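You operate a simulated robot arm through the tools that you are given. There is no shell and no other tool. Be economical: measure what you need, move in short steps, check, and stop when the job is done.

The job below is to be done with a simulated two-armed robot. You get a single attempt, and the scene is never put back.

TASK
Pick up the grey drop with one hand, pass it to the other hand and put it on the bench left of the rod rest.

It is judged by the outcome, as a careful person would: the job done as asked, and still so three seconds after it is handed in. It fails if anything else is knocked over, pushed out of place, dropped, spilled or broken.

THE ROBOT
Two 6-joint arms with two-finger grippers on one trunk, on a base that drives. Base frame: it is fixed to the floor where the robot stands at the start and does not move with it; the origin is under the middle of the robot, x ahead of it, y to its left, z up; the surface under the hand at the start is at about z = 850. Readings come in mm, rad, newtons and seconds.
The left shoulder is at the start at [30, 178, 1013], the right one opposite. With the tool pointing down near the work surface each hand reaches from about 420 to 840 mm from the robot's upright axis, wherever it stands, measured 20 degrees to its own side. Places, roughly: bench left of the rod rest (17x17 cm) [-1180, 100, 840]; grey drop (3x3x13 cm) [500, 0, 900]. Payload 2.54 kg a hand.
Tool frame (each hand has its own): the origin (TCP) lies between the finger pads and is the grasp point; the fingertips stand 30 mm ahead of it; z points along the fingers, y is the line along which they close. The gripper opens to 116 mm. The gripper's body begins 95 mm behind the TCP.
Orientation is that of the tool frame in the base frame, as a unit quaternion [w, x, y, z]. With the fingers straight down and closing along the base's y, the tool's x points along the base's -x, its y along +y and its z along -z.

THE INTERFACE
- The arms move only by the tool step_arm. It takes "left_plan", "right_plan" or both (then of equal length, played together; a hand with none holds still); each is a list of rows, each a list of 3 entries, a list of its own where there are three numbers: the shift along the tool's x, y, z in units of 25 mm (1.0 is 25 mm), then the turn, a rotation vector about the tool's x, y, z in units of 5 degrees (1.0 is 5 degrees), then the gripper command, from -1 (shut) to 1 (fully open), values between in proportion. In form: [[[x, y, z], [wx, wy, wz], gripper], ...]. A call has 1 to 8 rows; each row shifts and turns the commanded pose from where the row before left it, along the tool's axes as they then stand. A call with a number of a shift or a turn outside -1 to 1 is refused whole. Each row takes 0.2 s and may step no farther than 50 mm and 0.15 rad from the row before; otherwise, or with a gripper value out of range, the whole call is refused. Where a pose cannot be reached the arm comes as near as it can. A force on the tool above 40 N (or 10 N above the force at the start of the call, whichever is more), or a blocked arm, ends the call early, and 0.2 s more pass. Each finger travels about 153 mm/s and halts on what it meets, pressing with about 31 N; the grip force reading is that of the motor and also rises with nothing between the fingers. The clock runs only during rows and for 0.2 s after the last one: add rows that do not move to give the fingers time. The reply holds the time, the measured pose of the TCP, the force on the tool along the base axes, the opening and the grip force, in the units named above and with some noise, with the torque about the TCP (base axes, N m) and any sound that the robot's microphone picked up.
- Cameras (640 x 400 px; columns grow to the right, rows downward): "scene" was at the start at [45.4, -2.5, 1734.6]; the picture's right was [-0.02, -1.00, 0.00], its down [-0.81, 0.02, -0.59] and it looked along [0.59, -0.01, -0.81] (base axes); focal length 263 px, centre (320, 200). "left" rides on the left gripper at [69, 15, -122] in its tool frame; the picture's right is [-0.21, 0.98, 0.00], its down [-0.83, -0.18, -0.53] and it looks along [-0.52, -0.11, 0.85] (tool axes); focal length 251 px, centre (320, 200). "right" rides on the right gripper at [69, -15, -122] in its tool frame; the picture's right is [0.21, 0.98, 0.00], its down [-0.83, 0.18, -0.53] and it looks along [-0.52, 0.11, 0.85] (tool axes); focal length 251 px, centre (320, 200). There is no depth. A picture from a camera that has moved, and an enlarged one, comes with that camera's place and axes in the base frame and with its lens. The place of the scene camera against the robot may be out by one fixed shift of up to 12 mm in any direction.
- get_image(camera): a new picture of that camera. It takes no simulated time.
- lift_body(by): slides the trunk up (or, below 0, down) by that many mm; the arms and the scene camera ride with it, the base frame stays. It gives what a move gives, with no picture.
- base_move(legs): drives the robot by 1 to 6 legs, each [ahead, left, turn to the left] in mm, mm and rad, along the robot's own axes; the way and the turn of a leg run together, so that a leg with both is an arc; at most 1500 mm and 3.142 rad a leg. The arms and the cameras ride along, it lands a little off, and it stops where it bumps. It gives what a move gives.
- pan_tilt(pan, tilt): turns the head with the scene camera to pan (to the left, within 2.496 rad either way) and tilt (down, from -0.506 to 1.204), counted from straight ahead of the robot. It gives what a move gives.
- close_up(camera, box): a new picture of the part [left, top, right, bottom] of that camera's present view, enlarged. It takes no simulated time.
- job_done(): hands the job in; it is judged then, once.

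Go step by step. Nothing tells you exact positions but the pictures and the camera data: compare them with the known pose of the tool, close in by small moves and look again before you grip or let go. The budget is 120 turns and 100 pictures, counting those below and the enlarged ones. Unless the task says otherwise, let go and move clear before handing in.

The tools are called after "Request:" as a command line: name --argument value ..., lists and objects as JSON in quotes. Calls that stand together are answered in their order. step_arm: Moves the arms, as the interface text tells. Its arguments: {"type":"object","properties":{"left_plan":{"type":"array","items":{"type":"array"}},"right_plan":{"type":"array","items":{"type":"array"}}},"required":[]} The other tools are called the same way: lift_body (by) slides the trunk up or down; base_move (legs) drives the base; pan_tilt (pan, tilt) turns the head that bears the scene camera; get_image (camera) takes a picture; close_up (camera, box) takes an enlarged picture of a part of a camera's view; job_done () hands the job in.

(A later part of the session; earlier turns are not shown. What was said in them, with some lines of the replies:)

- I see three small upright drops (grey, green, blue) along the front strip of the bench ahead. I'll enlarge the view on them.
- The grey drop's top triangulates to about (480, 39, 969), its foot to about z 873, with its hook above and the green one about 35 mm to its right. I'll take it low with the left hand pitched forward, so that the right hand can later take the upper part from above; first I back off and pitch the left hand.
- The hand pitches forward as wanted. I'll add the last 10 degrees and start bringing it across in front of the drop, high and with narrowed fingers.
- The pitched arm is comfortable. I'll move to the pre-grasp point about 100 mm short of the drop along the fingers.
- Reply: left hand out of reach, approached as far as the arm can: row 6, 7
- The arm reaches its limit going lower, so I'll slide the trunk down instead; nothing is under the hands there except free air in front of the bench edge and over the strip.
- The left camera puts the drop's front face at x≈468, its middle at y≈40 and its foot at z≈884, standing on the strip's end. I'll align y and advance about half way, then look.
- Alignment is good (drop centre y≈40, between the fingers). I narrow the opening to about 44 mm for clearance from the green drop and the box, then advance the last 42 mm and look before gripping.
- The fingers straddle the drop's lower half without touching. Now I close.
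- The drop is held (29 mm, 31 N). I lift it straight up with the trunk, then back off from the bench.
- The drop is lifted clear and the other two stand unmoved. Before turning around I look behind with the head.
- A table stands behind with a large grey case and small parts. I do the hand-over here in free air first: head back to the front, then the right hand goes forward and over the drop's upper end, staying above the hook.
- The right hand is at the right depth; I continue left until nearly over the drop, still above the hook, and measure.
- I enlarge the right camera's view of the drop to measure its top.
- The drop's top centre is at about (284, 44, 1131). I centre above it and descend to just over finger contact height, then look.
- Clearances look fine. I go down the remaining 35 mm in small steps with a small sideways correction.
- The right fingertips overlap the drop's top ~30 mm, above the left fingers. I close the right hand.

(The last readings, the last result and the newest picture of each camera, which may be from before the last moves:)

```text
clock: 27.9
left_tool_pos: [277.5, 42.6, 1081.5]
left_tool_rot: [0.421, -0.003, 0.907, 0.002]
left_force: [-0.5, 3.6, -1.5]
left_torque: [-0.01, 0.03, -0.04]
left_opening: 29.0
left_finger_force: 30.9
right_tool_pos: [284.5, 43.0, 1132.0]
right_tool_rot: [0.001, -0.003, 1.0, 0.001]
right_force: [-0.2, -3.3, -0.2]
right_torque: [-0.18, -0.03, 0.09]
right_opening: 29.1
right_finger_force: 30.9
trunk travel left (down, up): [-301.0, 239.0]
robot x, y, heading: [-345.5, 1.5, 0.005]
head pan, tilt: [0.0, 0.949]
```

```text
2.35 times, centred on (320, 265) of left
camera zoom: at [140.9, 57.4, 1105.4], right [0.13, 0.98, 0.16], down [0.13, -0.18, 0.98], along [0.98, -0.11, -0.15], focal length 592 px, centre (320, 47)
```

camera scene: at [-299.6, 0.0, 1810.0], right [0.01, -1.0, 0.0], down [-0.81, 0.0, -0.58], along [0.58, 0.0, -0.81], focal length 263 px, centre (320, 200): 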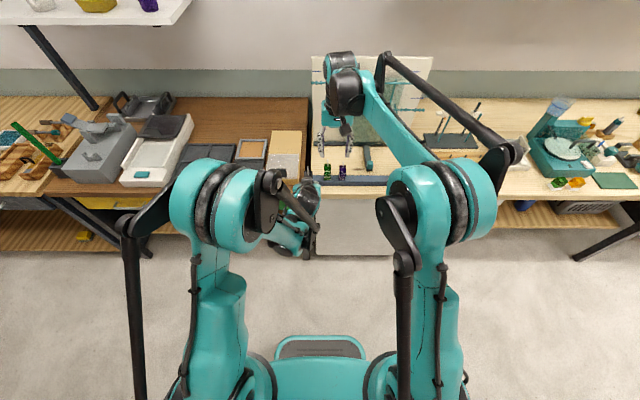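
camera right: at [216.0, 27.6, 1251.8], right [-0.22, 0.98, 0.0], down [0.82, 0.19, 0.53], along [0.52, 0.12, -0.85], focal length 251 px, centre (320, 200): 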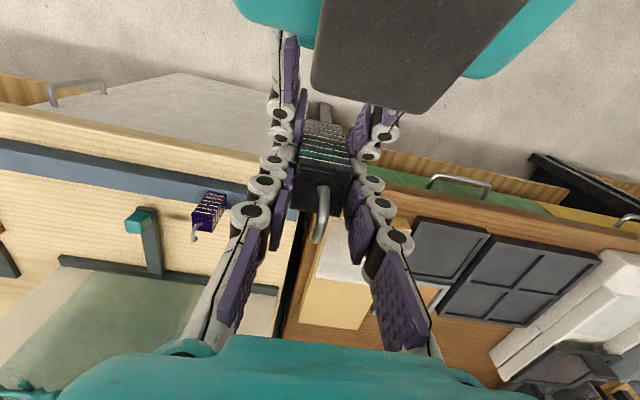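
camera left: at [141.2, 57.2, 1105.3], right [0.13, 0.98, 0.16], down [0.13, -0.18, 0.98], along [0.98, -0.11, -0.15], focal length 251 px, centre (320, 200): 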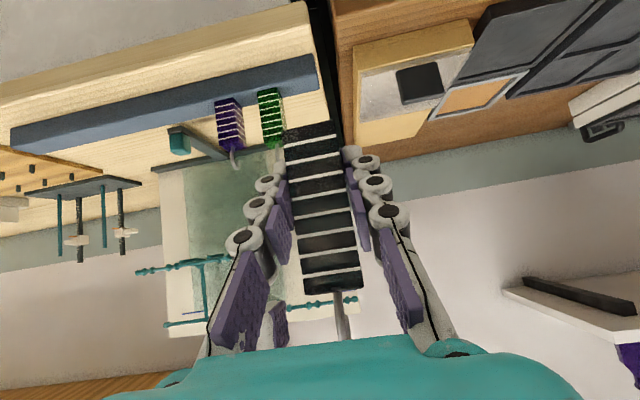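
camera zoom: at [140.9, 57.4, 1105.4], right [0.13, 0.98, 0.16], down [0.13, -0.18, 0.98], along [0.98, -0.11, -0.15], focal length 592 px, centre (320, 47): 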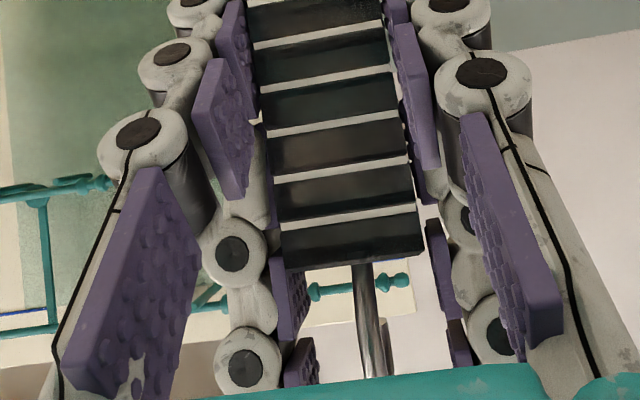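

Both hands hold the drop. The left now opens and draws back level, away from it.

Request:
step_arm --left_plan '[[[0, 0, 0], [0, 0, 0], -0.2], [[0, 0, 0], [0, 0, 0], 0.3], [[0, 0, 0], [0, 0, 0], 0.3], [[0.3, 0, -0.36], [0, 0, 0], 0.3], [[0.64, 0, -0.77], [0, 0, 0], 0.3], [[0.64, 0, -0.77], [0, 0, 0], 0.3], [[0.64, 0, -0.77], [0, 0, 0], 0.3]]'

Request:
get_image --camera "left"

Request:
get_image --camera "right"

Request:
get_image --camera "scene"

```text
clock: 29.5
left_tool_pos: [193.9, 41.8, 1083.2]
left_tool_rot: [0.419, -0.003, 0.908, 0.002]
left_force: [-0.9, 0.2, 0.3]
left_torque: [0.02, 0.02, 0.02]
left_opening: 75.5
left_finger_force: 0.0
left hand out of reach, approached as far as the arm can: row 7
right_tool_pos: [283.2, 42.6, 1132.2]
right_tool_rot: [0.0, -0.002, 1.0, 0.0]
right_force: [-0.4, 0.0, -0.2]
right_torque: [-0.01, -0.05, 0.01]
right_opening: 29.1
right_finger_force: 31.0
trunk travel left (down, up): [-301.0, 239.0]
robot x, y, heading: [-342.9, -1.3, 0.004]
head pan, tilt: [0.0, 0.949]
```

```text
61 pictures are left
camera left: at [55.1, 56.3, 1109.0], right [0.13, 0.98, 0.17], down [0.13, -0.18, 0.97], along [0.98, -0.11, -0.15], focal length 251 px, centre (320, 200)
```

left: 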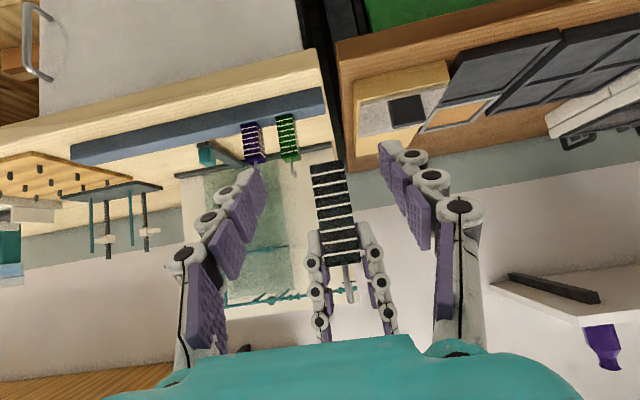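

```text
60 pictures are left
camera right: at [214.9, 27.7, 1252.3], right [-0.22, 0.98, 0.0], down [0.82, 0.19, 0.53], along [0.52, 0.12, -0.85], focal length 251 px, centre (320, 200)
```

right: 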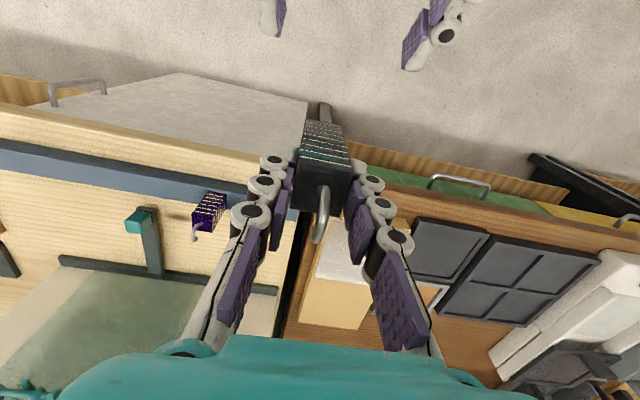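

```text
59 pictures are left
camera scene: at [-300.9, -1.2, 1810.1], right [0.01, -1.0, 0.0], down [-0.81, 0.0, -0.58], along [0.58, 0.0, -0.81], focal length 263 px, centre (320, 200)
```

scene: 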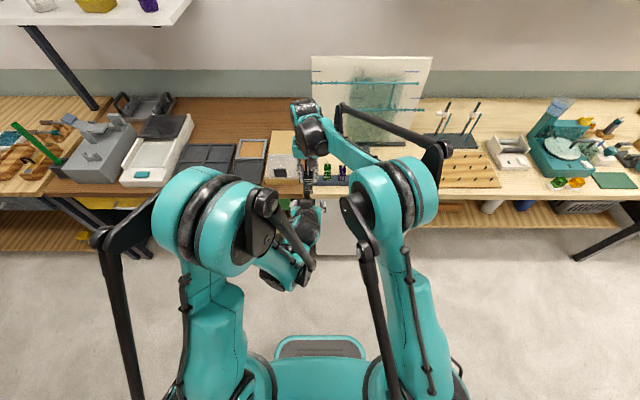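

The hand-over worked; the right hand alone holds the drop. I check the drop's lower end, where a stub seems visible.

Request:
close_up --camera "right" --box '[256, 80, 416, 180]'

Request:
close_up --camera "left" --box '[250, 130, 410, 230]'

```text
4.00 times, centred on (336, 130) of right
camera zoom: at [214.9, 27.7, 1252.3], right [-0.22, 0.98, 0.0], down [0.82, 0.19, 0.53], along [0.52, 0.12, -0.85], focal length 1006 px, centre (256, 480)
```

zoom: 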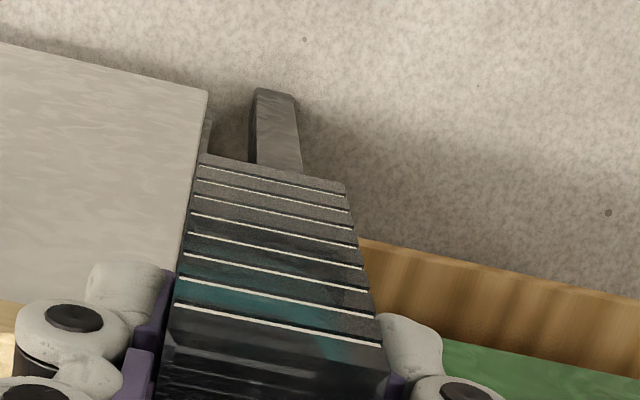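

```text
4.00 times, centred on (330, 180) of left
camera zoom: at [55.1, 56.3, 1109.0], right [0.13, 0.98, 0.17], down [0.13, -0.18, 0.97], along [0.98, -0.11, -0.15], focal length 1006 px, centre (280, 280)
```

zoom: 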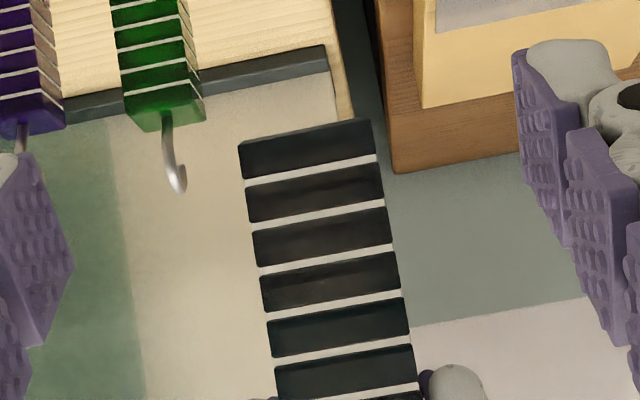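

That stub is only a bench leg in the background; the drop's foot is flat. I raise the trunk, go forward to the middle of the aisle and turn around.

Request:
lift_body --by 200

Request:
base_move --legs '[[180, 0, 0], [0, 0, 1.57], [0, 0, 1.57]]'

Request:
pan_tilt --pan 0.0 --tilt 0.75

Request:
get_image --camera "scene"

Request:
get_image --camera "right"

```text
clock: 31.7
left_tool_pos: [193.8, 41.7, 1282.7]
left_tool_rot: [0.419, -0.003, 0.908, 0.002]
left_force: [0.2, 0.0, 0.7]
left_torque: [-0.06, -0.03, 0.01]
left_opening: 75.3
left_finger_force: 0.0
right_tool_pos: [284.5, 42.5, 1331.2]
right_tool_rot: [0.0, -0.003, 1.0, 0.0]
right_force: [0.5, 0.0, -2.5]
right_torque: [-0.02, -0.02, -0.01]
right_opening: 29.1
right_finger_force: 30.7
trunk travel left (down, up): [-501.0, 39.0]
robot x, y, heading: [-342.5, -1.0, 0.008]
head pan, tilt: [0.0, 0.949]
```

```text
clock: 40.7
left_tool_pos: [-704.9, -13.7, 1283.7]
left_tool_rot: [-0.009, 0.907, -0.02, -0.421]
left_force: [0.2, -0.7, -0.5]
left_torque: [-0.03, -0.01, -0.02]
left_opening: 75.5
left_finger_force: 0.1
right_tool_pos: [-796.6, -12.5, 1331.4]
right_tool_rot: [0.0, 1.0, -0.023, 0.0]
right_force: [0.3, -1.2, -1.8]
right_torque: [-0.01, 0.02, -0.02]
right_opening: 29.2
right_finger_force: 30.8
trunk travel left (down, up): [-501.0, 39.0]
robot x, y, heading: [-166.7, 1.7, 3.096]
head pan, tilt: [0.0, 0.949]
```

```text
clock: 41.5
left_tool_pos: [-705.5, -14.5, 1283.0]
left_tool_rot: [-0.009, 0.907, -0.02, -0.42]
left_force: [-0.2, 0.4, -0.5]
left_torque: [-0.02, -0.01, 0.0]
left_opening: 75.3
left_finger_force: 0.2
right_tool_pos: [-796.4, -10.9, 1329.7]
right_tool_rot: [-0.001, 1.0, -0.023, 0.0]
right_force: [-0.5, -0.7, -2.3]
right_torque: [-0.02, -0.02, 0.01]
right_opening: 29.3
right_finger_force: 31.1
trunk travel left (down, up): [-501.0, 39.0]
robot x, y, heading: [-165.1, 3.5, 3.096]
head pan, tilt: [0.0, 0.75]
```

```text
56 pictures are left
camera scene: at [-217.3, 1.7, 2025.5], right [0.05, 1.0, 0.0], down [0.68, -0.03, -0.73], along [-0.73, 0.03, -0.68], focal length 263 px, centre (320, 200)
```

scene: 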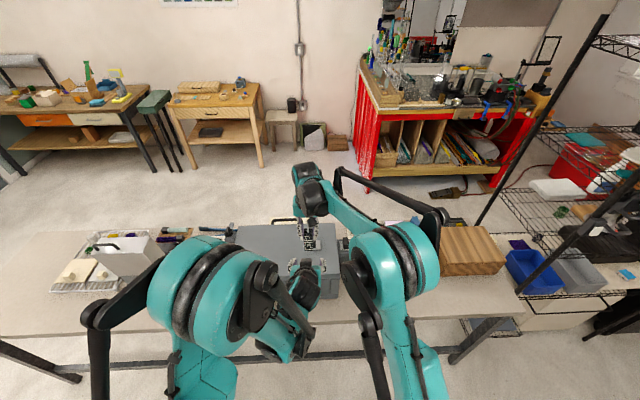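

```text
55 pictures are left
camera right: at [-726.3, 1.6, 1451.8], right [0.17, -0.99, 0.0], down [-0.83, -0.14, 0.53], along [-0.53, -0.09, -0.85], focal length 251 px, centre (320, 200)
```

right: 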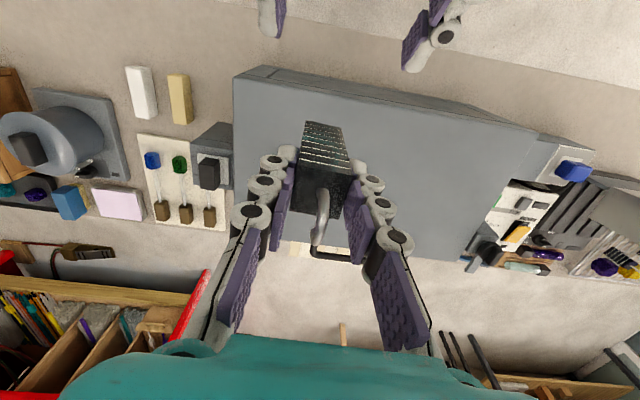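

I'm facing the table behind now; the large case hides the target region from here. I shift the robot to its right to see what lies around (-1180, 100).

Request:
base_move --legs '[[0, -450, 0]]'

Request:
pan_tilt --pan 0.35 --tilt 0.75

Request:
get_image --camera "scene"

Request:
get_image --camera "right"

```text
clock: 44.2
left_tool_pos: [-685.1, 431.8, 1283.4]
left_tool_rot: [-0.009, 0.907, -0.021, -0.42]
left_force: [0.2, 0.9, -0.7]
left_torque: [0.05, 0.03, 0.0]
left_opening: 75.6
left_finger_force: 0.0
right_tool_pos: [-775.5, 437.0, 1330.4]
right_tool_rot: [0.0, 1.0, -0.025, 0.001]
right_force: [-0.7, 0.1, -2.5]
right_torque: [-0.02, 0.0, 0.04]
right_opening: 29.1
right_finger_force: 31.0
trunk travel left (down, up): [-501.0, 39.0]
robot x, y, heading: [-147.4, 452.2, 3.093]
head pan, tilt: [0.0, 0.75]
```

```text
clock: 45.0
left_tool_pos: [-683.5, 434.0, 1283.0]
left_tool_rot: [-0.009, 0.907, -0.021, -0.42]
left_force: [0.0, 0.2, 0.4]
left_torque: [-0.01, -0.01, -0.02]
left_opening: 75.2
left_finger_force: 0.1
right_tool_pos: [-775.4, 436.8, 1329.4]
right_tool_rot: [0.0, 1.0, -0.024, 0.0]
right_force: [-0.6, -0.3, -2.5]
right_torque: [-0.04, 0.02, 0.0]
right_opening: 29.1
right_finger_force: 31.2
trunk travel left (down, up): [-501.0, 39.0]
robot x, y, heading: [-144.3, 446.8, 3.093]
head pan, tilt: [0.351, 0.75]
```

```text
54 pictures are left
camera scene: at [-192.7, 419.8, 2025.5], right [-0.3, 0.95, 0.0], down [0.65, 0.2, -0.73], along [-0.7, -0.22, -0.68], focal length 263 px, centre (320, 200)
```

scene: 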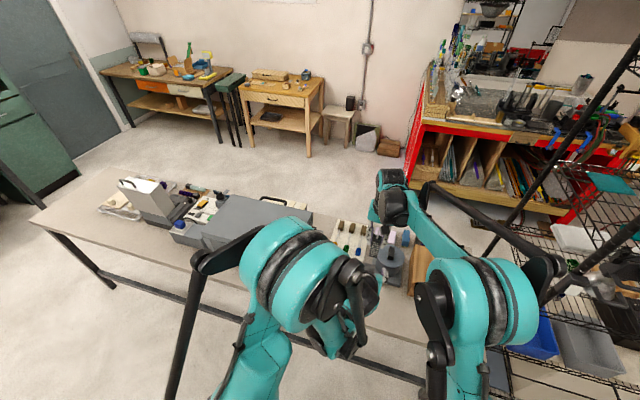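

```text
53 pictures are left
camera right: at [-705.3, 449.4, 1451.8], right [0.17, -0.99, 0.0], down [-0.83, -0.14, 0.53], along [-0.53, -0.09, -0.85], focal length 251 px, centre (320, 200)
```

right: 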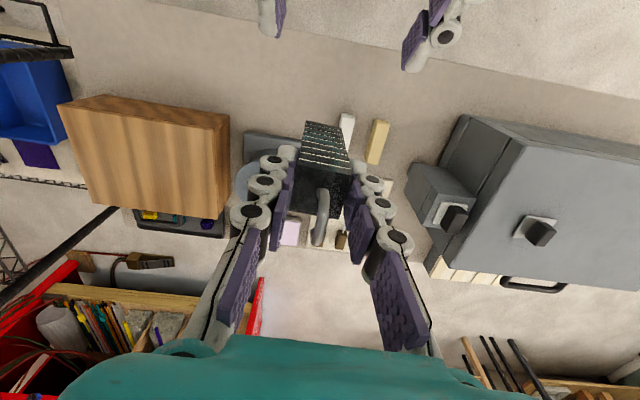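

The target pixel falls on the free bench between a cream board holding three rods with handles (the rod rest) and the case. I enlarge both views.

Request:
close_up --camera "scene" --box '[260, 180, 420, 280]'

Request:
close_up --camera "right" --box '[320, 90, 560, 300]'

```text
4.00 times, centred on (340, 230) of scene
camera zoom: at [-192.7, 419.8, 2025.5], right [-0.3, 0.95, 0.0], down [0.65, 0.2, -0.73], along [-0.7, -0.22, -0.68], focal length 1053 px, centre (240, 80)
```

zoom: 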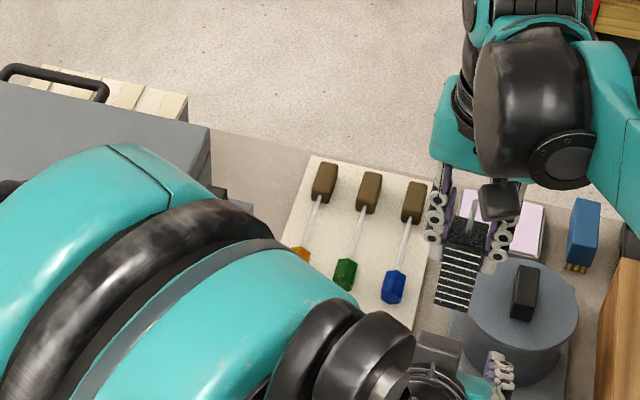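

```text
1.90 times, centred on (440, 195) of right
camera zoom: at [-705.3, 449.4, 1451.8], right [0.17, -0.99, 0.0], down [-0.83, -0.14, 0.53], along [-0.53, -0.09, -0.85], focal length 479 px, centre (91, 210)
```

zoom: 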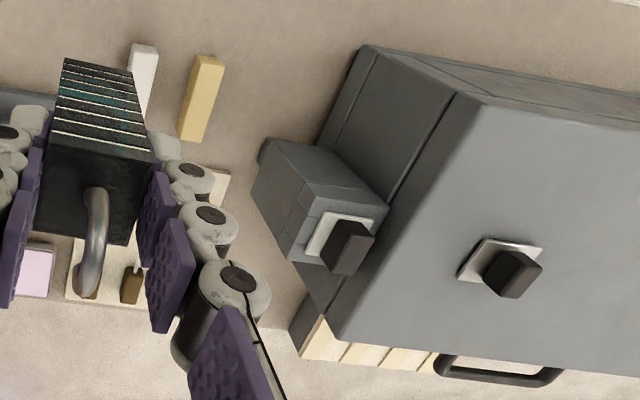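

The free spot lies beyond the case's corner (case top about z 1062, corner about (-1083, 105)) and left of the rod board (left edge y≈190). I aim for about (-1180, 130), with the left hand moved up and aside first and the right hand moved to its own side.

Request:
step_arm --left_plan '[[[-0.6, 1, -0.5], [0, 0, 0], 0.3], [[-0.6, 1, -0.5], [0, 0, 0], 0.3], [[-0.6, 1, -0.5], [0, 0, 0], 0.3], [[-0.6, 1, -0.5], [0, 0, 0], 0.3], [[-0.6, 1, -0.5], [0, 0, 0], 0.3], [[-0.6, 1, -0.5], [0, 0, 0], 0.3], [[-0.6, 1, -0.5], [0, 0, 0], 0.3], [[-0.6, 1, -0.5], [0, 0, 0], 0.3]]' --right_plan '[[[0, -0.82, 0], [0, 0, 0], -1], [[0, -0.82, 0], [0, 0, 0], -1], [[0, -0.82, 0], [0, 0, 0], -1], [[0, -0.82, 0], [0, 0, 0], -1], [[0, -0.82, 0], [0, 0, 0], -1], [[0, -0.82, 0], [0, 0, 0], -1], [[0, -0.82, 0], [0, 0, 0], -1], [[0, -0.82, 0], [0, 0, 0], -1]]'

Request:
base_move --legs '[[0, 0, 0.048]]'

Request:
pan_tilt --pan 0 --tilt 1.2

Request:
get_image --camera "scene"

```text
clock: 46.8
left_tool_pos: [-695.7, 231.5, 1438.9]
left_tool_rot: [-0.008, 0.908, -0.021, -0.419]
left_force: [-0.3, 0.7, 0.5]
left_torque: [-0.04, -0.02, 0.04]
left_opening: 75.5
left_finger_force: 0.2
right_tool_pos: [-768.6, 603.1, 1330.2]
right_tool_rot: [0.0, 1.0, -0.024, 0.0]
right_force: [-0.2, 1.3, -1.8]
right_torque: [-0.03, -0.04, -0.02]
right_opening: 29.2
right_finger_force: 31.1
trunk travel left (down, up): [-501.0, 39.0]
robot x, y, heading: [-143.9, 445.0, 3.095]
head pan, tilt: [0.351, 0.75]
```

```text
clock: 47.6
left_tool_pos: [-686.0, 206.9, 1437.9]
left_tool_rot: [0.001, 0.908, 0.0, -0.42]
left_force: [-0.6, -0.4, 0.0]
left_torque: [-0.02, -0.02, 0.0]
left_opening: 75.1
left_finger_force: 0.1
right_tool_pos: [-775.3, 573.1, 1329.6]
right_tool_rot: [0.0, 1.0, 0.0, 0.0]
right_force: [-0.3, 0.4, -2.3]
right_torque: [-0.01, -0.02, -0.02]
right_opening: 29.0
right_finger_force: 30.7
trunk travel left (down, up): [-501.0, 39.0]
robot x, y, heading: [-142.3, 453.9, -3.142]
head pan, tilt: [0.351, 0.75]
```

```text
clock: 48.5
left_tool_pos: [-685.0, 204.4, 1438.6]
left_tool_rot: [0.0, 0.907, 0.0, -0.42]
left_force: [0.7, -0.7, -0.1]
left_torque: [-0.02, 0.03, -0.01]
left_opening: 75.6
left_finger_force: 0.0
right_tool_pos: [-776.5, 572.1, 1330.0]
right_tool_rot: [0.0, 1.0, 0.0, -0.001]
right_force: [0.4, 0.8, -1.2]
right_torque: [-0.01, -0.02, 0.0]
right_opening: 29.1
right_finger_force: 30.5
trunk travel left (down, up): [-501.0, 39.0]
robot x, y, heading: [-145.0, 448.7, -3.145]
head pan, tilt: [0.0, 1.201]
```

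```text
50 pictures are left
camera scene: at [-169.4, 445.7, 1993.9], right [0.0, 1.0, 0.0], down [0.93, 0.0, -0.36], along [-0.36, 0.0, -0.93], focal length 263 px, centre (320, 200)
```

scene: 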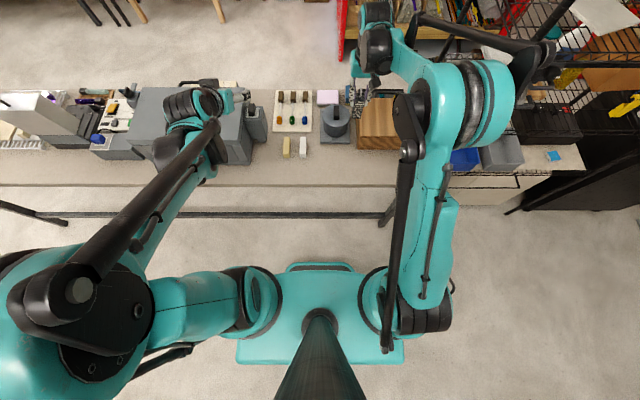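

A clear top view. I enlarge the gap between case and rod board.

Request:
close_up --camera "scene" --box '[220, 70, 348, 150]'

```text
5.00 times, centred on (284, 110) of scene
camera zoom: at [-169.4, 445.7, 1993.9], right [0.0, 1.0, 0.0], down [0.93, 0.0, -0.36], along [-0.36, 0.0, -0.93], focal length 1317 px, centre (500, 650)
```

zoom: 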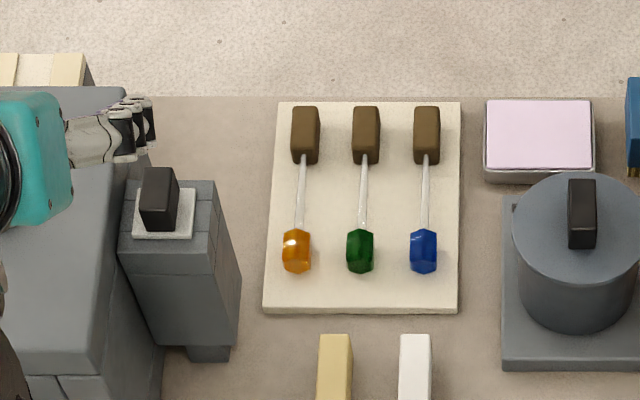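

The free patch spans x −1090…−1270 and y 15…190; I choose about (−1195, 140), clear of the case corner. I drive left and then ahead to reach it, hands still high.

Request:
base_move --legs '[[0, 488, 0], [200, 0, 0]]'

Request:
get_image --camera "scene"

Request:
get_image --camera "right"

```text
clock: 52.6
left_tool_pos: [-880.0, -291.9, 1438.8]
left_tool_rot: [0.003, 0.908, 0.004, -0.42]
left_force: [0.3, -0.2, 0.1]
left_torque: [0.01, 0.01, -0.01]
left_opening: 75.6
left_finger_force: 0.0
right_tool_pos: [-972.0, 73.7, 1331.7]
right_tool_rot: [0.0, 1.0, 0.003, 0.0]
right_force: [0.1, 0.1, -2.2]
right_torque: [-0.04, 0.02, -0.01]
right_opening: 29.2
right_finger_force: 31.4
trunk travel left (down, up): [-501.0, 39.0]
robot x, y, heading: [-345.0, -43.4, -3.138]
head pan, tilt: [0.0, 1.201]
```

```text
48 pictures are left
camera scene: at [-365.0, -47.7, 1993.8], right [-0.01, 1.0, 0.0], down [0.93, 0.01, -0.36], along [-0.36, 0.0, -0.93], focal length 263 px, centre (320, 200)
```

scene: 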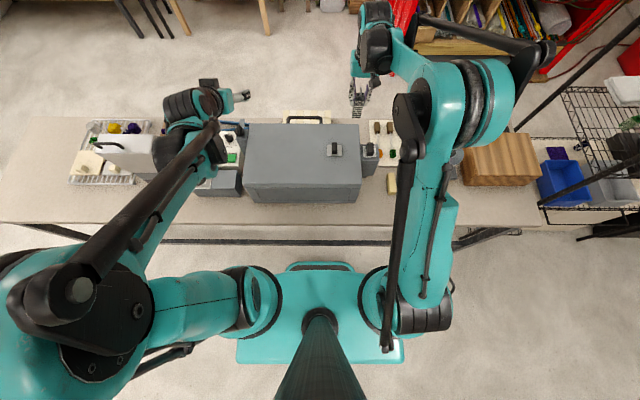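

```text
47 pictures are left
camera right: at [-902.7, 90.1, 1451.8], right [0.22, -0.98, 0.0], down [-0.82, -0.19, 0.53], along [-0.52, -0.12, -0.85], focal length 251 px, centre (320, 200)
```

right: 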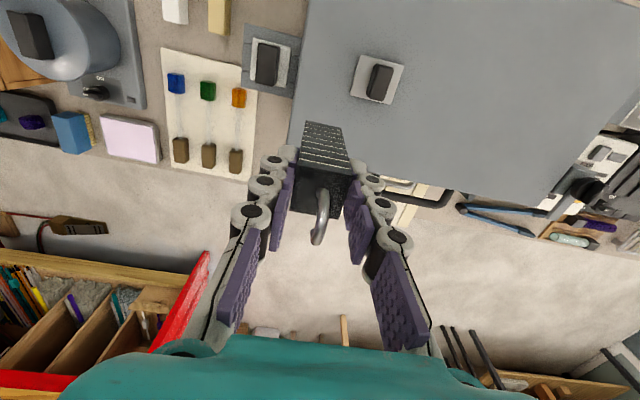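

I drive 75 mm more ahead, then extend the right hand over the spot at height.

Request:
base_move --legs '[[70, 0, 0]]'

Request:
step_arm --right_plan '[[[-0.3, -0.8, 0], [0, 0, 0], -1], [[-0.8, -0.8, 0], [0, 0, 0], -1], [[-0.8, -0.8, 0], [0, 0, 0], -1], [[-0.8, -0.3, 0], [0, 0, 0], -1], [[-0.8, 0, 0], [0, 0, 0], -1], [[-0.8, 0, 0], [0, 0, 0], -1], [[-0.8, 0, 0], [0, 0, 0], -1], [[-0.8, 0, 0], [0, 0, 0], -1]]'

Request:
get_image --camera "right"

```text
clock: 53.6
left_tool_pos: [-943.3, -290.3, 1439.1]
left_tool_rot: [0.001, 0.907, 0.002, -0.421]
left_force: [0.2, 0.8, -0.2]
left_torque: [-0.02, 0.02, 0.02]
left_opening: 75.2
left_finger_force: 0.4
right_tool_pos: [-1037.0, 76.1, 1332.9]
right_tool_rot: [0.0, 1.0, 0.002, -0.001]
right_force: [0.3, 0.3, -1.4]
right_torque: [-0.01, 0.05, 0.03]
right_opening: 29.4
right_finger_force: 30.6
trunk travel left (down, up): [-501.0, 39.0]
robot x, y, heading: [-407.8, -49.4, -3.138]
head pan, tilt: [0.0, 1.201]
```

```text
clock: 55.4
left_tool_pos: [-950.0, -291.7, 1437.8]
left_tool_rot: [0.001, 0.908, 0.002, -0.42]
left_force: [-0.2, -0.1, -0.5]
left_torque: [0.02, 0.0, -0.06]
left_opening: 75.3
left_finger_force: 0.0
right_tool_pos: [-1188.4, 141.0, 1331.4]
right_tool_rot: [0.001, 1.0, 0.002, 0.002]
right_force: [-0.7, 0.8, -1.6]
right_torque: [0.01, -0.04, -0.01]
right_opening: 29.0
right_finger_force: 31.1
trunk travel left (down, up): [-501.0, 39.0]
robot x, y, heading: [-408.1, -46.7, -3.135]
head pan, tilt: [0.0, 1.201]
```

```text
46 pictures are left
camera right: at [-1120.3, 157.2, 1451.5], right [0.22, -0.98, 0.0], down [-0.83, -0.19, 0.53], along [-0.52, -0.12, -0.85], focal length 251 px, centre (320, 200)
```

right: 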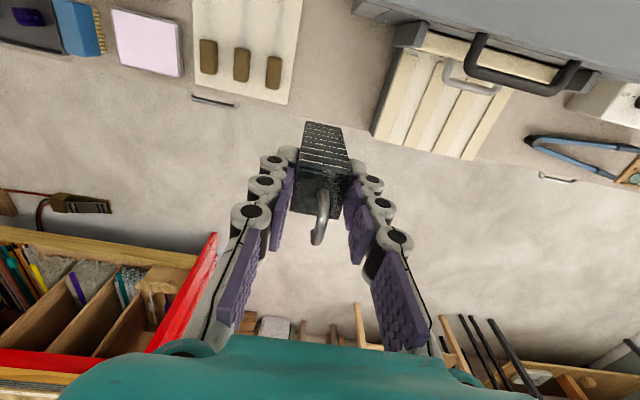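

Over the spot. The gap between the slatted tray/case side and the rod board is centred near y≈100, so I shift to about (−1192, 118) and lower the trunk in part.

Request:
step_arm --right_plan '[[[-0.14, 0.9, 0], [0, 0, 0], -1]]'

Request:
lift_body --by -200

Request:
get_image --camera "scene"

Request:
get_image --camera "right"

Request:
get_image --camera "left"

```text
clock: 55.8
left_tool_pos: [-947.8, -292.0, 1437.3]
left_tool_rot: [0.001, 0.907, 0.002, -0.42]
left_force: [-0.1, 0.3, -0.2]
left_torque: [0.05, 0.01, 0.0]
left_opening: 75.2
left_finger_force: 0.1
right_tool_pos: [-1190.4, 116.4, 1333.4]
right_tool_rot: [-0.001, 1.0, 0.003, 0.001]
right_force: [0.7, 0.2, -2.4]
right_torque: [-0.02, -0.01, 0.0]
right_opening: 29.2
right_finger_force: 30.6
trunk travel left (down, up): [-501.0, 39.0]
robot x, y, heading: [-411.2, -45.9, -3.138]
head pan, tilt: [0.0, 1.201]
```

```text
clock: 58.0
left_tool_pos: [-947.3, -291.1, 1238.0]
left_tool_rot: [0.001, 0.908, 0.001, -0.42]
left_force: [0.3, 0.2, -0.2]
left_torque: [0.0, 0.02, -0.03]
left_opening: 75.1
left_finger_force: 0.0
right_tool_pos: [-1191.7, 119.4, 1133.5]
right_tool_rot: [0.0, 1.0, 0.002, -0.001]
right_force: [0.6, 0.2, -2.0]
right_torque: [0.01, 0.0, -0.02]
right_opening: 28.9
right_finger_force: 31.1
trunk travel left (down, up): [-301.0, 239.0]
robot x, y, heading: [-408.4, -47.7, -3.14]
head pan, tilt: [0.0, 1.201]
```

```text
45 pictures are left
camera scene: at [-432.9, -48.0, 1793.9], right [0.0, 1.0, 0.0], down [0.93, 0.0, -0.36], along [-0.36, 0.0, -0.93], focal length 263 px, centre (320, 200)
```

scene: 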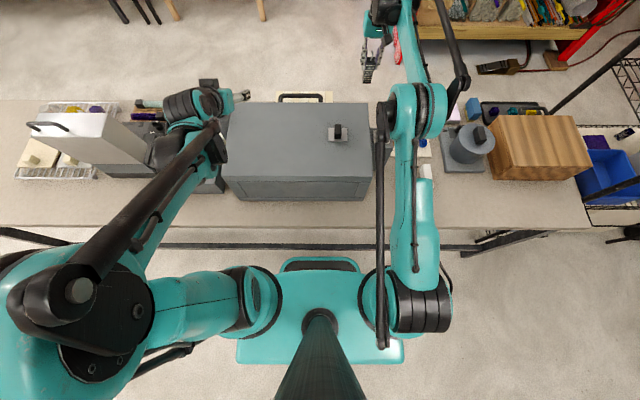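

```text
44 pictures are left
camera right: at [-1121.9, 134.8, 1253.7], right [0.22, -0.98, 0.0], down [-0.83, -0.19, 0.53], along [-0.52, -0.12, -0.85], focal length 251 px, centre (320, 200)
```

right: 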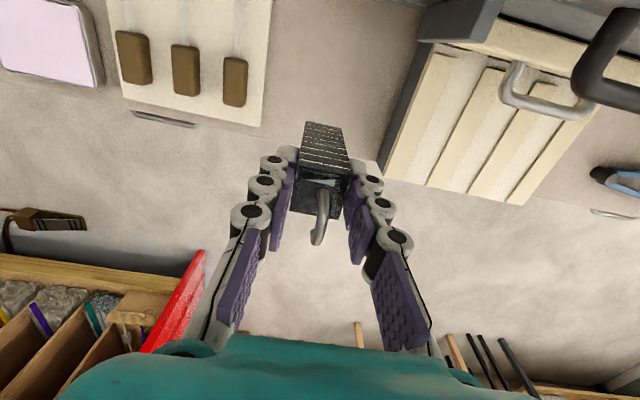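

```text
43 pictures are left
camera left: at [-809.3, -304.7, 1263.0], right [-0.13, -0.98, 0.16], down [-0.13, 0.18, 0.97], along [-0.98, 0.11, -0.15], focal length 251 px, centre (320, 200)
```

left: 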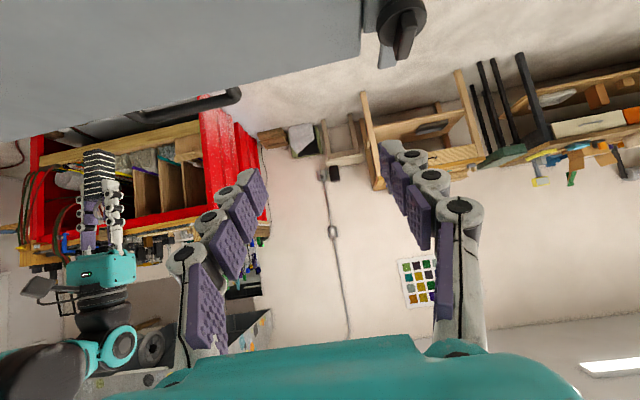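

Drop clear on all sides (board edge y≈195, slatted tray edge y≈−15, table edge x≈−1271). I lower the trunk 80 mm more, then the rest with the right arm.

Request:
lift_body --by -80

Request:
step_arm --right_plan '[[[0, 0, 0.8], [0, 0, 0], -1], [[0, 0, 0.8], [0, 0, 0], -1], [[0, 0, 0.8], [0, 0, 0], -1]]'

Request:
get_image --camera "right"

Request:
get_image --camera "scene"

```text
clock: 59.1
left_tool_pos: [-947.0, -291.4, 1158.1]
left_tool_rot: [0.001, 0.908, 0.002, -0.42]
left_force: [0.5, 0.6, -0.9]
left_torque: [-0.01, 0.02, 0.0]
left_opening: 75.3
left_finger_force: 0.1
right_tool_pos: [-1191.3, 117.7, 1053.7]
right_tool_rot: [0.0, 1.0, 0.003, 0.0]
right_force: [0.2, 0.4, -1.6]
right_torque: [0.01, 0.0, 0.01]
right_opening: 29.2
right_finger_force: 30.7
trunk travel left (down, up): [-221.0, 319.0]
robot x, y, heading: [-407.9, -47.3, -3.133]
head pan, tilt: [0.0, 1.201]
```

```text
clock: 59.9
left_tool_pos: [-948.3, -290.5, 1156.6]
left_tool_rot: [0.002, 0.908, 0.002, -0.42]
left_force: [0.3, -0.3, 0.5]
left_torque: [0.0, 0.01, 0.05]
left_opening: 75.7
left_finger_force: 0.1
right_tool_pos: [-1191.1, 117.3, 989.3]
right_tool_rot: [0.0, 1.0, 0.003, 0.0]
right_force: [0.2, -1.1, -3.3]
right_torque: [0.0, -0.01, -0.01]
right_opening: 29.1
right_finger_force: 31.0
trunk travel left (down, up): [-221.0, 319.0]
robot x, y, heading: [-409.9, -46.6, -3.137]
head pan, tilt: [0.0, 1.201]
```

```text
42 pictures are left
camera right: at [-1122.5, 134.2, 1110.7], right [0.22, -0.98, 0.0], down [-0.83, -0.19, 0.53], along [-0.52, -0.12, -0.85], focal length 251 px, centre (320, 200)
```

right: 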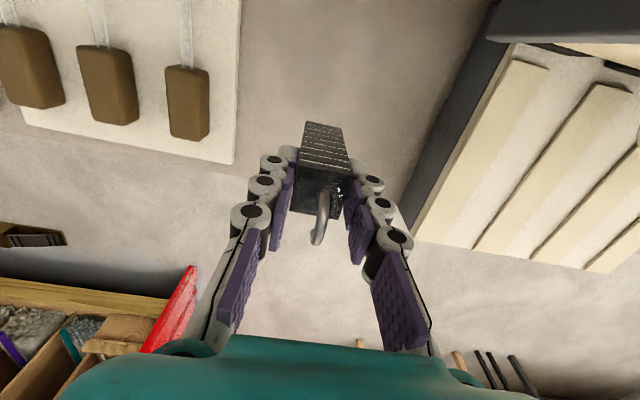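

```text
41 pictures are left
camera scene: at [-433.5, -47.9, 1713.8], right [0.0, 1.0, 0.0], down [0.93, 0.0, -0.36], along [-0.36, 0.0, -0.93], focal length 263 px, centre (320, 200)
```

scene: 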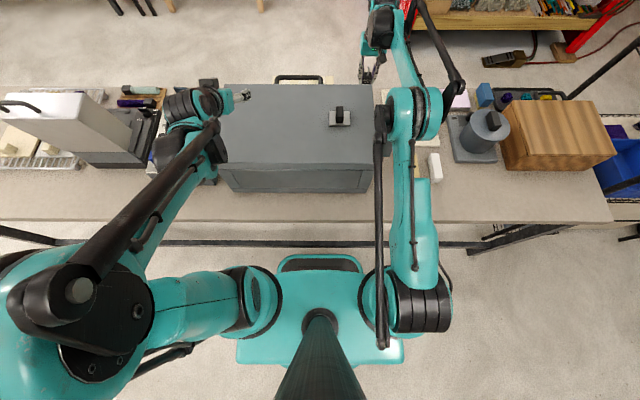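

Foot of the drop is about z 901, bench about 840–850. I descend 40 mm, then feel for contact in small steps.

Request:
step_arm --right_plan '[[[0, 0, 0.5], [0, 0, 0], -1], [[0, 0, 0.5], [0, 0, 0], -1], [[0, 0, 0.4], [0, 0, 0], -1], [[0, 0, 0.2], [0, 0, 0], -1]]'

Request:
get_image --camera "right"

```text
clock: 60.9
left_tool_pos: [-947.5, -291.3, 1157.6]
left_tool_rot: [0.002, 0.907, 0.003, -0.42]
left_force: [-0.3, 0.9, 0.1]
left_torque: [-0.01, 0.04, 0.01]
left_opening: 75.2
left_finger_force: 0.0
right_tool_pos: [-1191.5, 119.5, 950.5]
right_tool_rot: [0.0, 1.0, 0.002, 0.0]
right_force: [0.7, 1.0, -1.8]
right_torque: [0.0, -0.01, 0.0]
right_opening: 29.4
right_finger_force: 31.1
trunk travel left (down, up): [-221.0, 319.0]
robot x, y, heading: [-404.9, -47.7, -3.142]
head pan, tilt: [0.0, 1.201]
```

```text
40 pictures are left
camera right: at [-1121.0, 135.0, 1072.2], right [0.22, -0.98, 0.0], down [-0.83, -0.19, 0.53], along [-0.52, -0.12, -0.85], focal length 251 px, centre (320, 200)
```

right: 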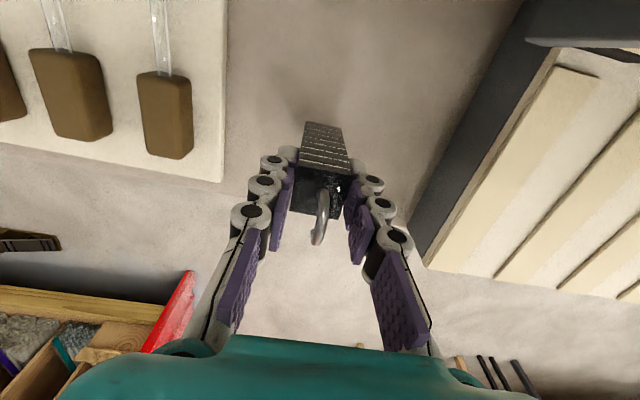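

The shadow closes in on the foot. I continue in 3 mm steps until contact.

Request:
step_arm --right_plan '[[[0, 0, 0.12], [0, 0, 0], -1], [[0, 0, 0.12], [0, 0, 0], -1], [[0, 0, 0.12], [0, 0, 0], -1]]'

Request:
close_up --camera "right" --box '[240, 60, 400, 160]'

```text
clock: 61.7
left_tool_pos: [-947.6, -290.8, 1157.9]
left_tool_rot: [0.002, 0.908, 0.002, -0.42]
left_force: [-0.8, -0.3, 0.2]
left_torque: [-0.01, 0.03, 0.01]
left_opening: 75.3
left_finger_force: 0.1
right_tool_pos: [-1190.7, 118.0, 943.1]
right_tool_rot: [0.0, 1.0, 0.002, 0.0]
right_force: [-0.5, 0.4, -1.8]
right_torque: [0.02, 0.02, 0.0]
right_opening: 29.4
right_finger_force: 30.7
trunk travel left (down, up): [-221.0, 319.0]
robot x, y, heading: [-408.6, -45.4, -3.134]
head pan, tilt: [0.0, 1.201]
```

```text
4.00 times, centred on (320, 110) of right
camera zoom: at [-1122.2, 134.9, 1063.5], right [0.22, -0.98, 0.0], down [-0.83, -0.19, 0.53], along [-0.52, -0.12, -0.85], focal length 1006 px, centre (320, 560)
```

zoom: 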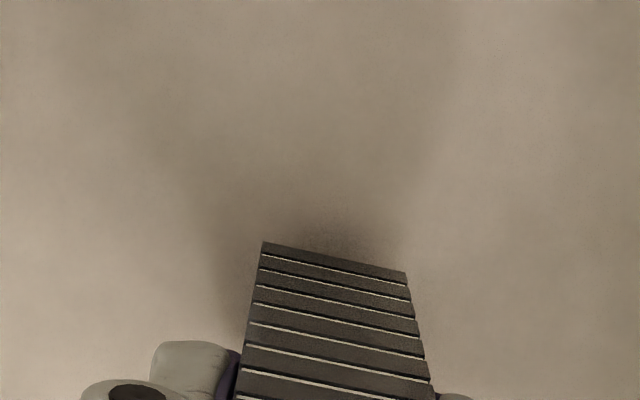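

Not touching yet. Further small steps.

Request:
step_arm --right_plan '[[[0, 0, 0.12], [0, 0, 0], -1], [[0, 0, 0.12], [0, 0, 0], -1]]'

Request:
close_up --camera "right" --box '[240, 60, 400, 160]'

```text
clock: 62.3
left_tool_pos: [-947.7, -289.9, 1158.3]
left_tool_rot: [0.002, 0.908, 0.002, -0.42]
left_force: [-0.7, 0.9, 0.0]
left_torque: [0.01, 0.02, 0.0]
left_opening: 75.3
left_finger_force: 0.1
right_tool_pos: [-1191.6, 118.2, 937.9]
right_tool_rot: [0.0, 1.0, 0.003, 0.0]
right_force: [0.0, 0.7, -1.9]
right_torque: [0.01, -0.01, 0.0]
right_opening: 29.4
right_finger_force: 31.5
trunk travel left (down, up): [-221.0, 319.0]
robot x, y, heading: [-406.8, -45.7, -3.14]
head pan, tilt: [0.0, 1.201]
```

```text
4.00 times, centred on (320, 110) of right
camera zoom: at [-1122.1, 135.0, 1058.9], right [0.22, -0.98, 0.0], down [-0.83, -0.19, 0.53], along [-0.52, -0.12, -0.85], focal length 1006 px, centre (320, 560)
```

zoom: 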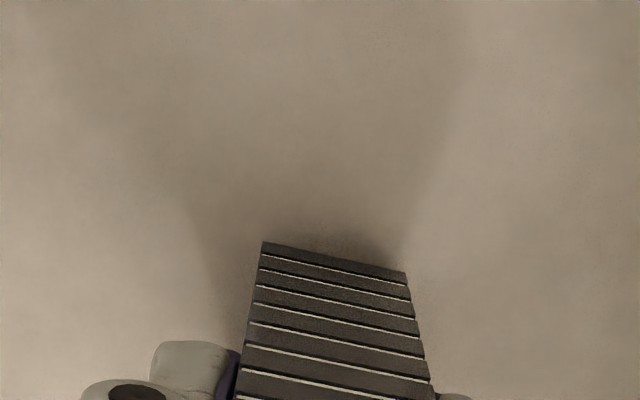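

Request:
step_arm --right_plan '[[[0, 0, 0.1], [0, 0, 0], -1], [[0, 0, 0.1], [0, 0, 0], -1]]'

```text
clock: 62.9
left_tool_pos: [-946.4, -290.9, 1158.1]
left_tool_rot: [0.002, 0.907, 0.003, -0.42]
left_force: [0.1, 0.4, 0.8]
left_torque: [-0.02, 0.01, 0.0]
left_opening: 75.5
left_finger_force: 0.2
right_tool_pos: [-1189.8, 118.6, 934.2]
right_tool_rot: [-0.001, 1.0, 0.003, -0.001]
right_force: [-5.9, -0.4, 20.1]
right_torque: [0.02, 0.18, 0.02]
right_opening: 29.9
right_finger_force: 30.8
trunk travel left (down, up): [-221.0, 319.0]
robot x, y, heading: [-408.9, -46.1, -3.139]
head pan, tilt: [0.0, 1.201]
```

Contact: 20 N upward. I ease off about 1 mm and check that it stands straight before letting go.

Request:
step_arm --right_plan '[[[0, 0, -0.05], [0, 0, 0], -1], [[0, 0, 0], [0, 0, 0], -1]]'

Request:
get_image --camera "right"

```text
clock: 63.5
left_tool_pos: [-946.6, -291.6, 1158.8]
left_tool_rot: [0.002, 0.907, 0.003, -0.421]
left_force: [-0.4, 0.1, 0.4]
left_torque: [-0.02, 0.01, 0.02]
left_opening: 75.2
left_finger_force: 0.1
right_tool_pos: [-1190.4, 119.7, 934.3]
right_tool_rot: [0.0, 1.0, 0.003, 0.0]
right_force: [-3.0, 0.1, 12.3]
right_torque: [0.0, 0.08, -0.03]
right_opening: 29.3
right_finger_force: 31.4
trunk travel left (down, up): [-221.0, 319.0]
robot x, y, heading: [-408.2, -48.8, -3.14]
head pan, tilt: [0.0, 1.201]
```

```text
37 pictures are left
camera right: at [-1120.6, 134.9, 1055.0], right [0.22, -0.98, 0.0], down [-0.82, -0.19, 0.53], along [-0.52, -0.12, -0.85], focal length 251 px, centre (320, 200)
```

right: 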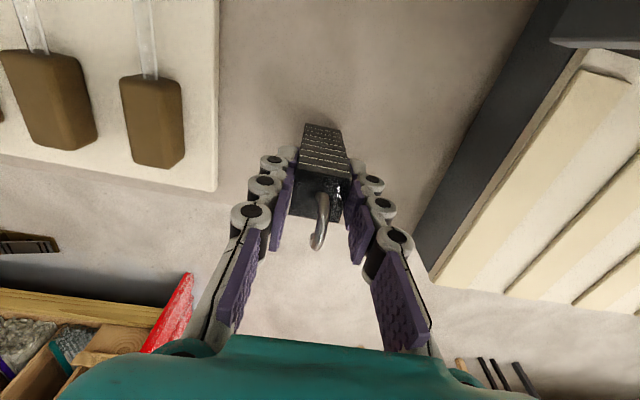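

The drop stands on the bench between rod board and tray. I open gently.

Request:
step_arm --right_plan '[[[0, 0, 0], [0, 0, 0], -0.47], [[0, 0, 0], [0, 0, 0], -0.43], [[0, 0, 0], [0, 0, 0], -0.3], [[0, 0, 0], [0, 0, 0], 0.1], [[0, 0, 0], [0, 0, 0], 0.1]]'

Request:
get_image --camera "right"

```text
clock: 64.7
left_tool_pos: [-947.3, -291.5, 1157.9]
left_tool_rot: [0.002, 0.907, 0.003, -0.42]
left_force: [-0.2, 0.0, -0.8]
left_torque: [-0.01, -0.06, -0.03]
left_opening: 75.4
left_finger_force: 0.2
right_tool_pos: [-1190.4, 119.8, 933.0]
right_tool_rot: [0.001, 1.0, 0.002, 0.0]
right_force: [-0.5, 0.2, -0.6]
right_torque: [-0.02, -0.03, 0.03]
right_opening: 63.8
right_finger_force: 0.1
trunk travel left (down, up): [-221.0, 319.0]
robot x, y, heading: [-410.7, -46.7, -3.135]
head pan, tilt: [0.0, 1.201]
```

```text
36 pictures are left
camera right: at [-1121.4, 135.2, 1054.4], right [0.22, -0.98, 0.0], down [-0.83, -0.19, 0.53], along [-0.52, -0.12, -0.85], focal length 251 px, centre (320, 200)
```

right: 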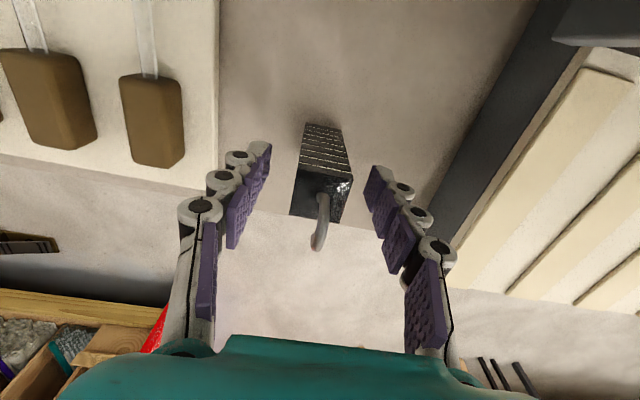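

The drop stands by itself. I raise the right hand straight up and clear.

Request:
step_arm --right_plan '[[[0, 0, -0.4], [0, 0, 0], 0.1], [[0, 0, -0.8], [0, 0, 0], 0.1], [[0, 0, -0.9], [0, 0, 0], 0.1], [[0, 0, -0.9], [0, 0, 0], 0.1], [[0, 0, -0.9], [0, 0, 0], 0.1], [[0, 0, -0.9], [0, 0, 0], 0.1]]'

Request:
lift_body --by 120

Request:
get_image --camera "right"

Request:
get_image --camera "scene"

```text
clock: 66.1
left_tool_pos: [-946.9, -291.0, 1158.4]
left_tool_rot: [0.001, 0.907, 0.003, -0.421]
left_force: [-0.1, 0.3, -0.3]
left_torque: [0.0, -0.02, 0.04]
left_opening: 75.6
left_finger_force: 0.1
right_tool_pos: [-1189.4, 119.3, 1056.2]
right_tool_rot: [0.001, 1.0, 0.003, 0.001]
right_force: [0.1, -0.9, -0.6]
right_torque: [0.01, -0.01, -0.01]
right_opening: 63.7
right_finger_force: 0.1
trunk travel left (down, up): [-221.0, 319.0]
robot x, y, heading: [-409.1, -48.8, -3.134]
head pan, tilt: [0.0, 1.201]
```

```text
clock: 67.6
left_tool_pos: [-947.6, -291.3, 1277.6]
left_tool_rot: [0.001, 0.908, 0.002, -0.42]
left_force: [0.3, 0.3, 0.5]
left_torque: [0.02, 0.0, 0.0]
left_opening: 75.6
left_finger_force: 0.1
right_tool_pos: [-1190.9, 120.2, 1174.2]
right_tool_rot: [0.0, 1.0, 0.003, -0.001]
right_force: [0.4, 0.6, 0.6]
right_torque: [0.0, -0.04, -0.03]
right_opening: 63.7
right_finger_force: 0.0
trunk travel left (down, up): [-341.0, 199.0]
robot x, y, heading: [-410.3, -45.0, -3.134]
head pan, tilt: [0.0, 1.201]
```

```text
35 pictures are left
camera right: at [-1121.5, 135.3, 1295.5], right [0.22, -0.98, 0.0], down [-0.83, -0.19, 0.53], along [-0.52, -0.12, -0.85], focal length 251 px, centre (320, 200)
```

right: 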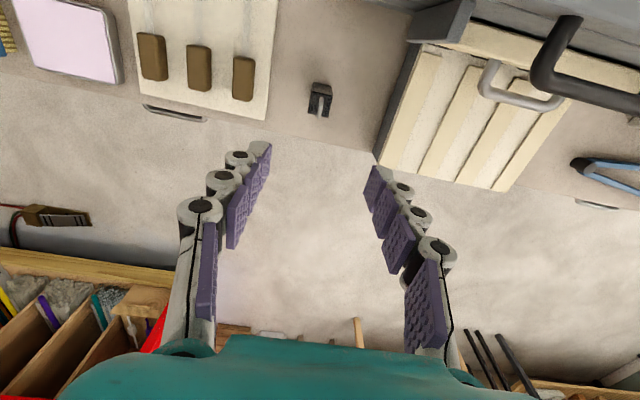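

```text
34 pictures are left
camera scene: at [-432.9, -48.1, 1833.7], right [0.0, 1.0, 0.0], down [0.93, 0.0, -0.36], along [-0.36, 0.0, -0.93], focal length 263 px, centre (320, 200)
```

scene: 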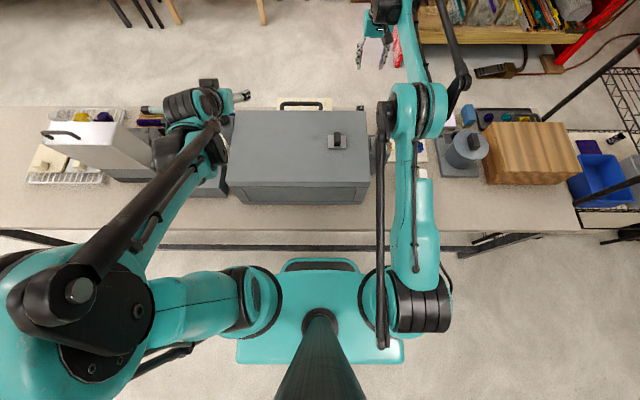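

The grey drop stands upright on the bench, just left of the rod board, and nothing else has moved. Both hands are clear, so I hand in.

Request:
job_done

```text
The job is handed in.
```

I picked up the grey drop with the left hand, passed it to the right hand and stood it upright on the bench left of the rod rest. It was standing on its own when I handed in, and I saw nothing else disturbed.

I took the rod rest to be the cream board holding three rods. There is also a slatted tray nearby, but the spot you gave lies between the two, and the drop is at about (−1190, 119).
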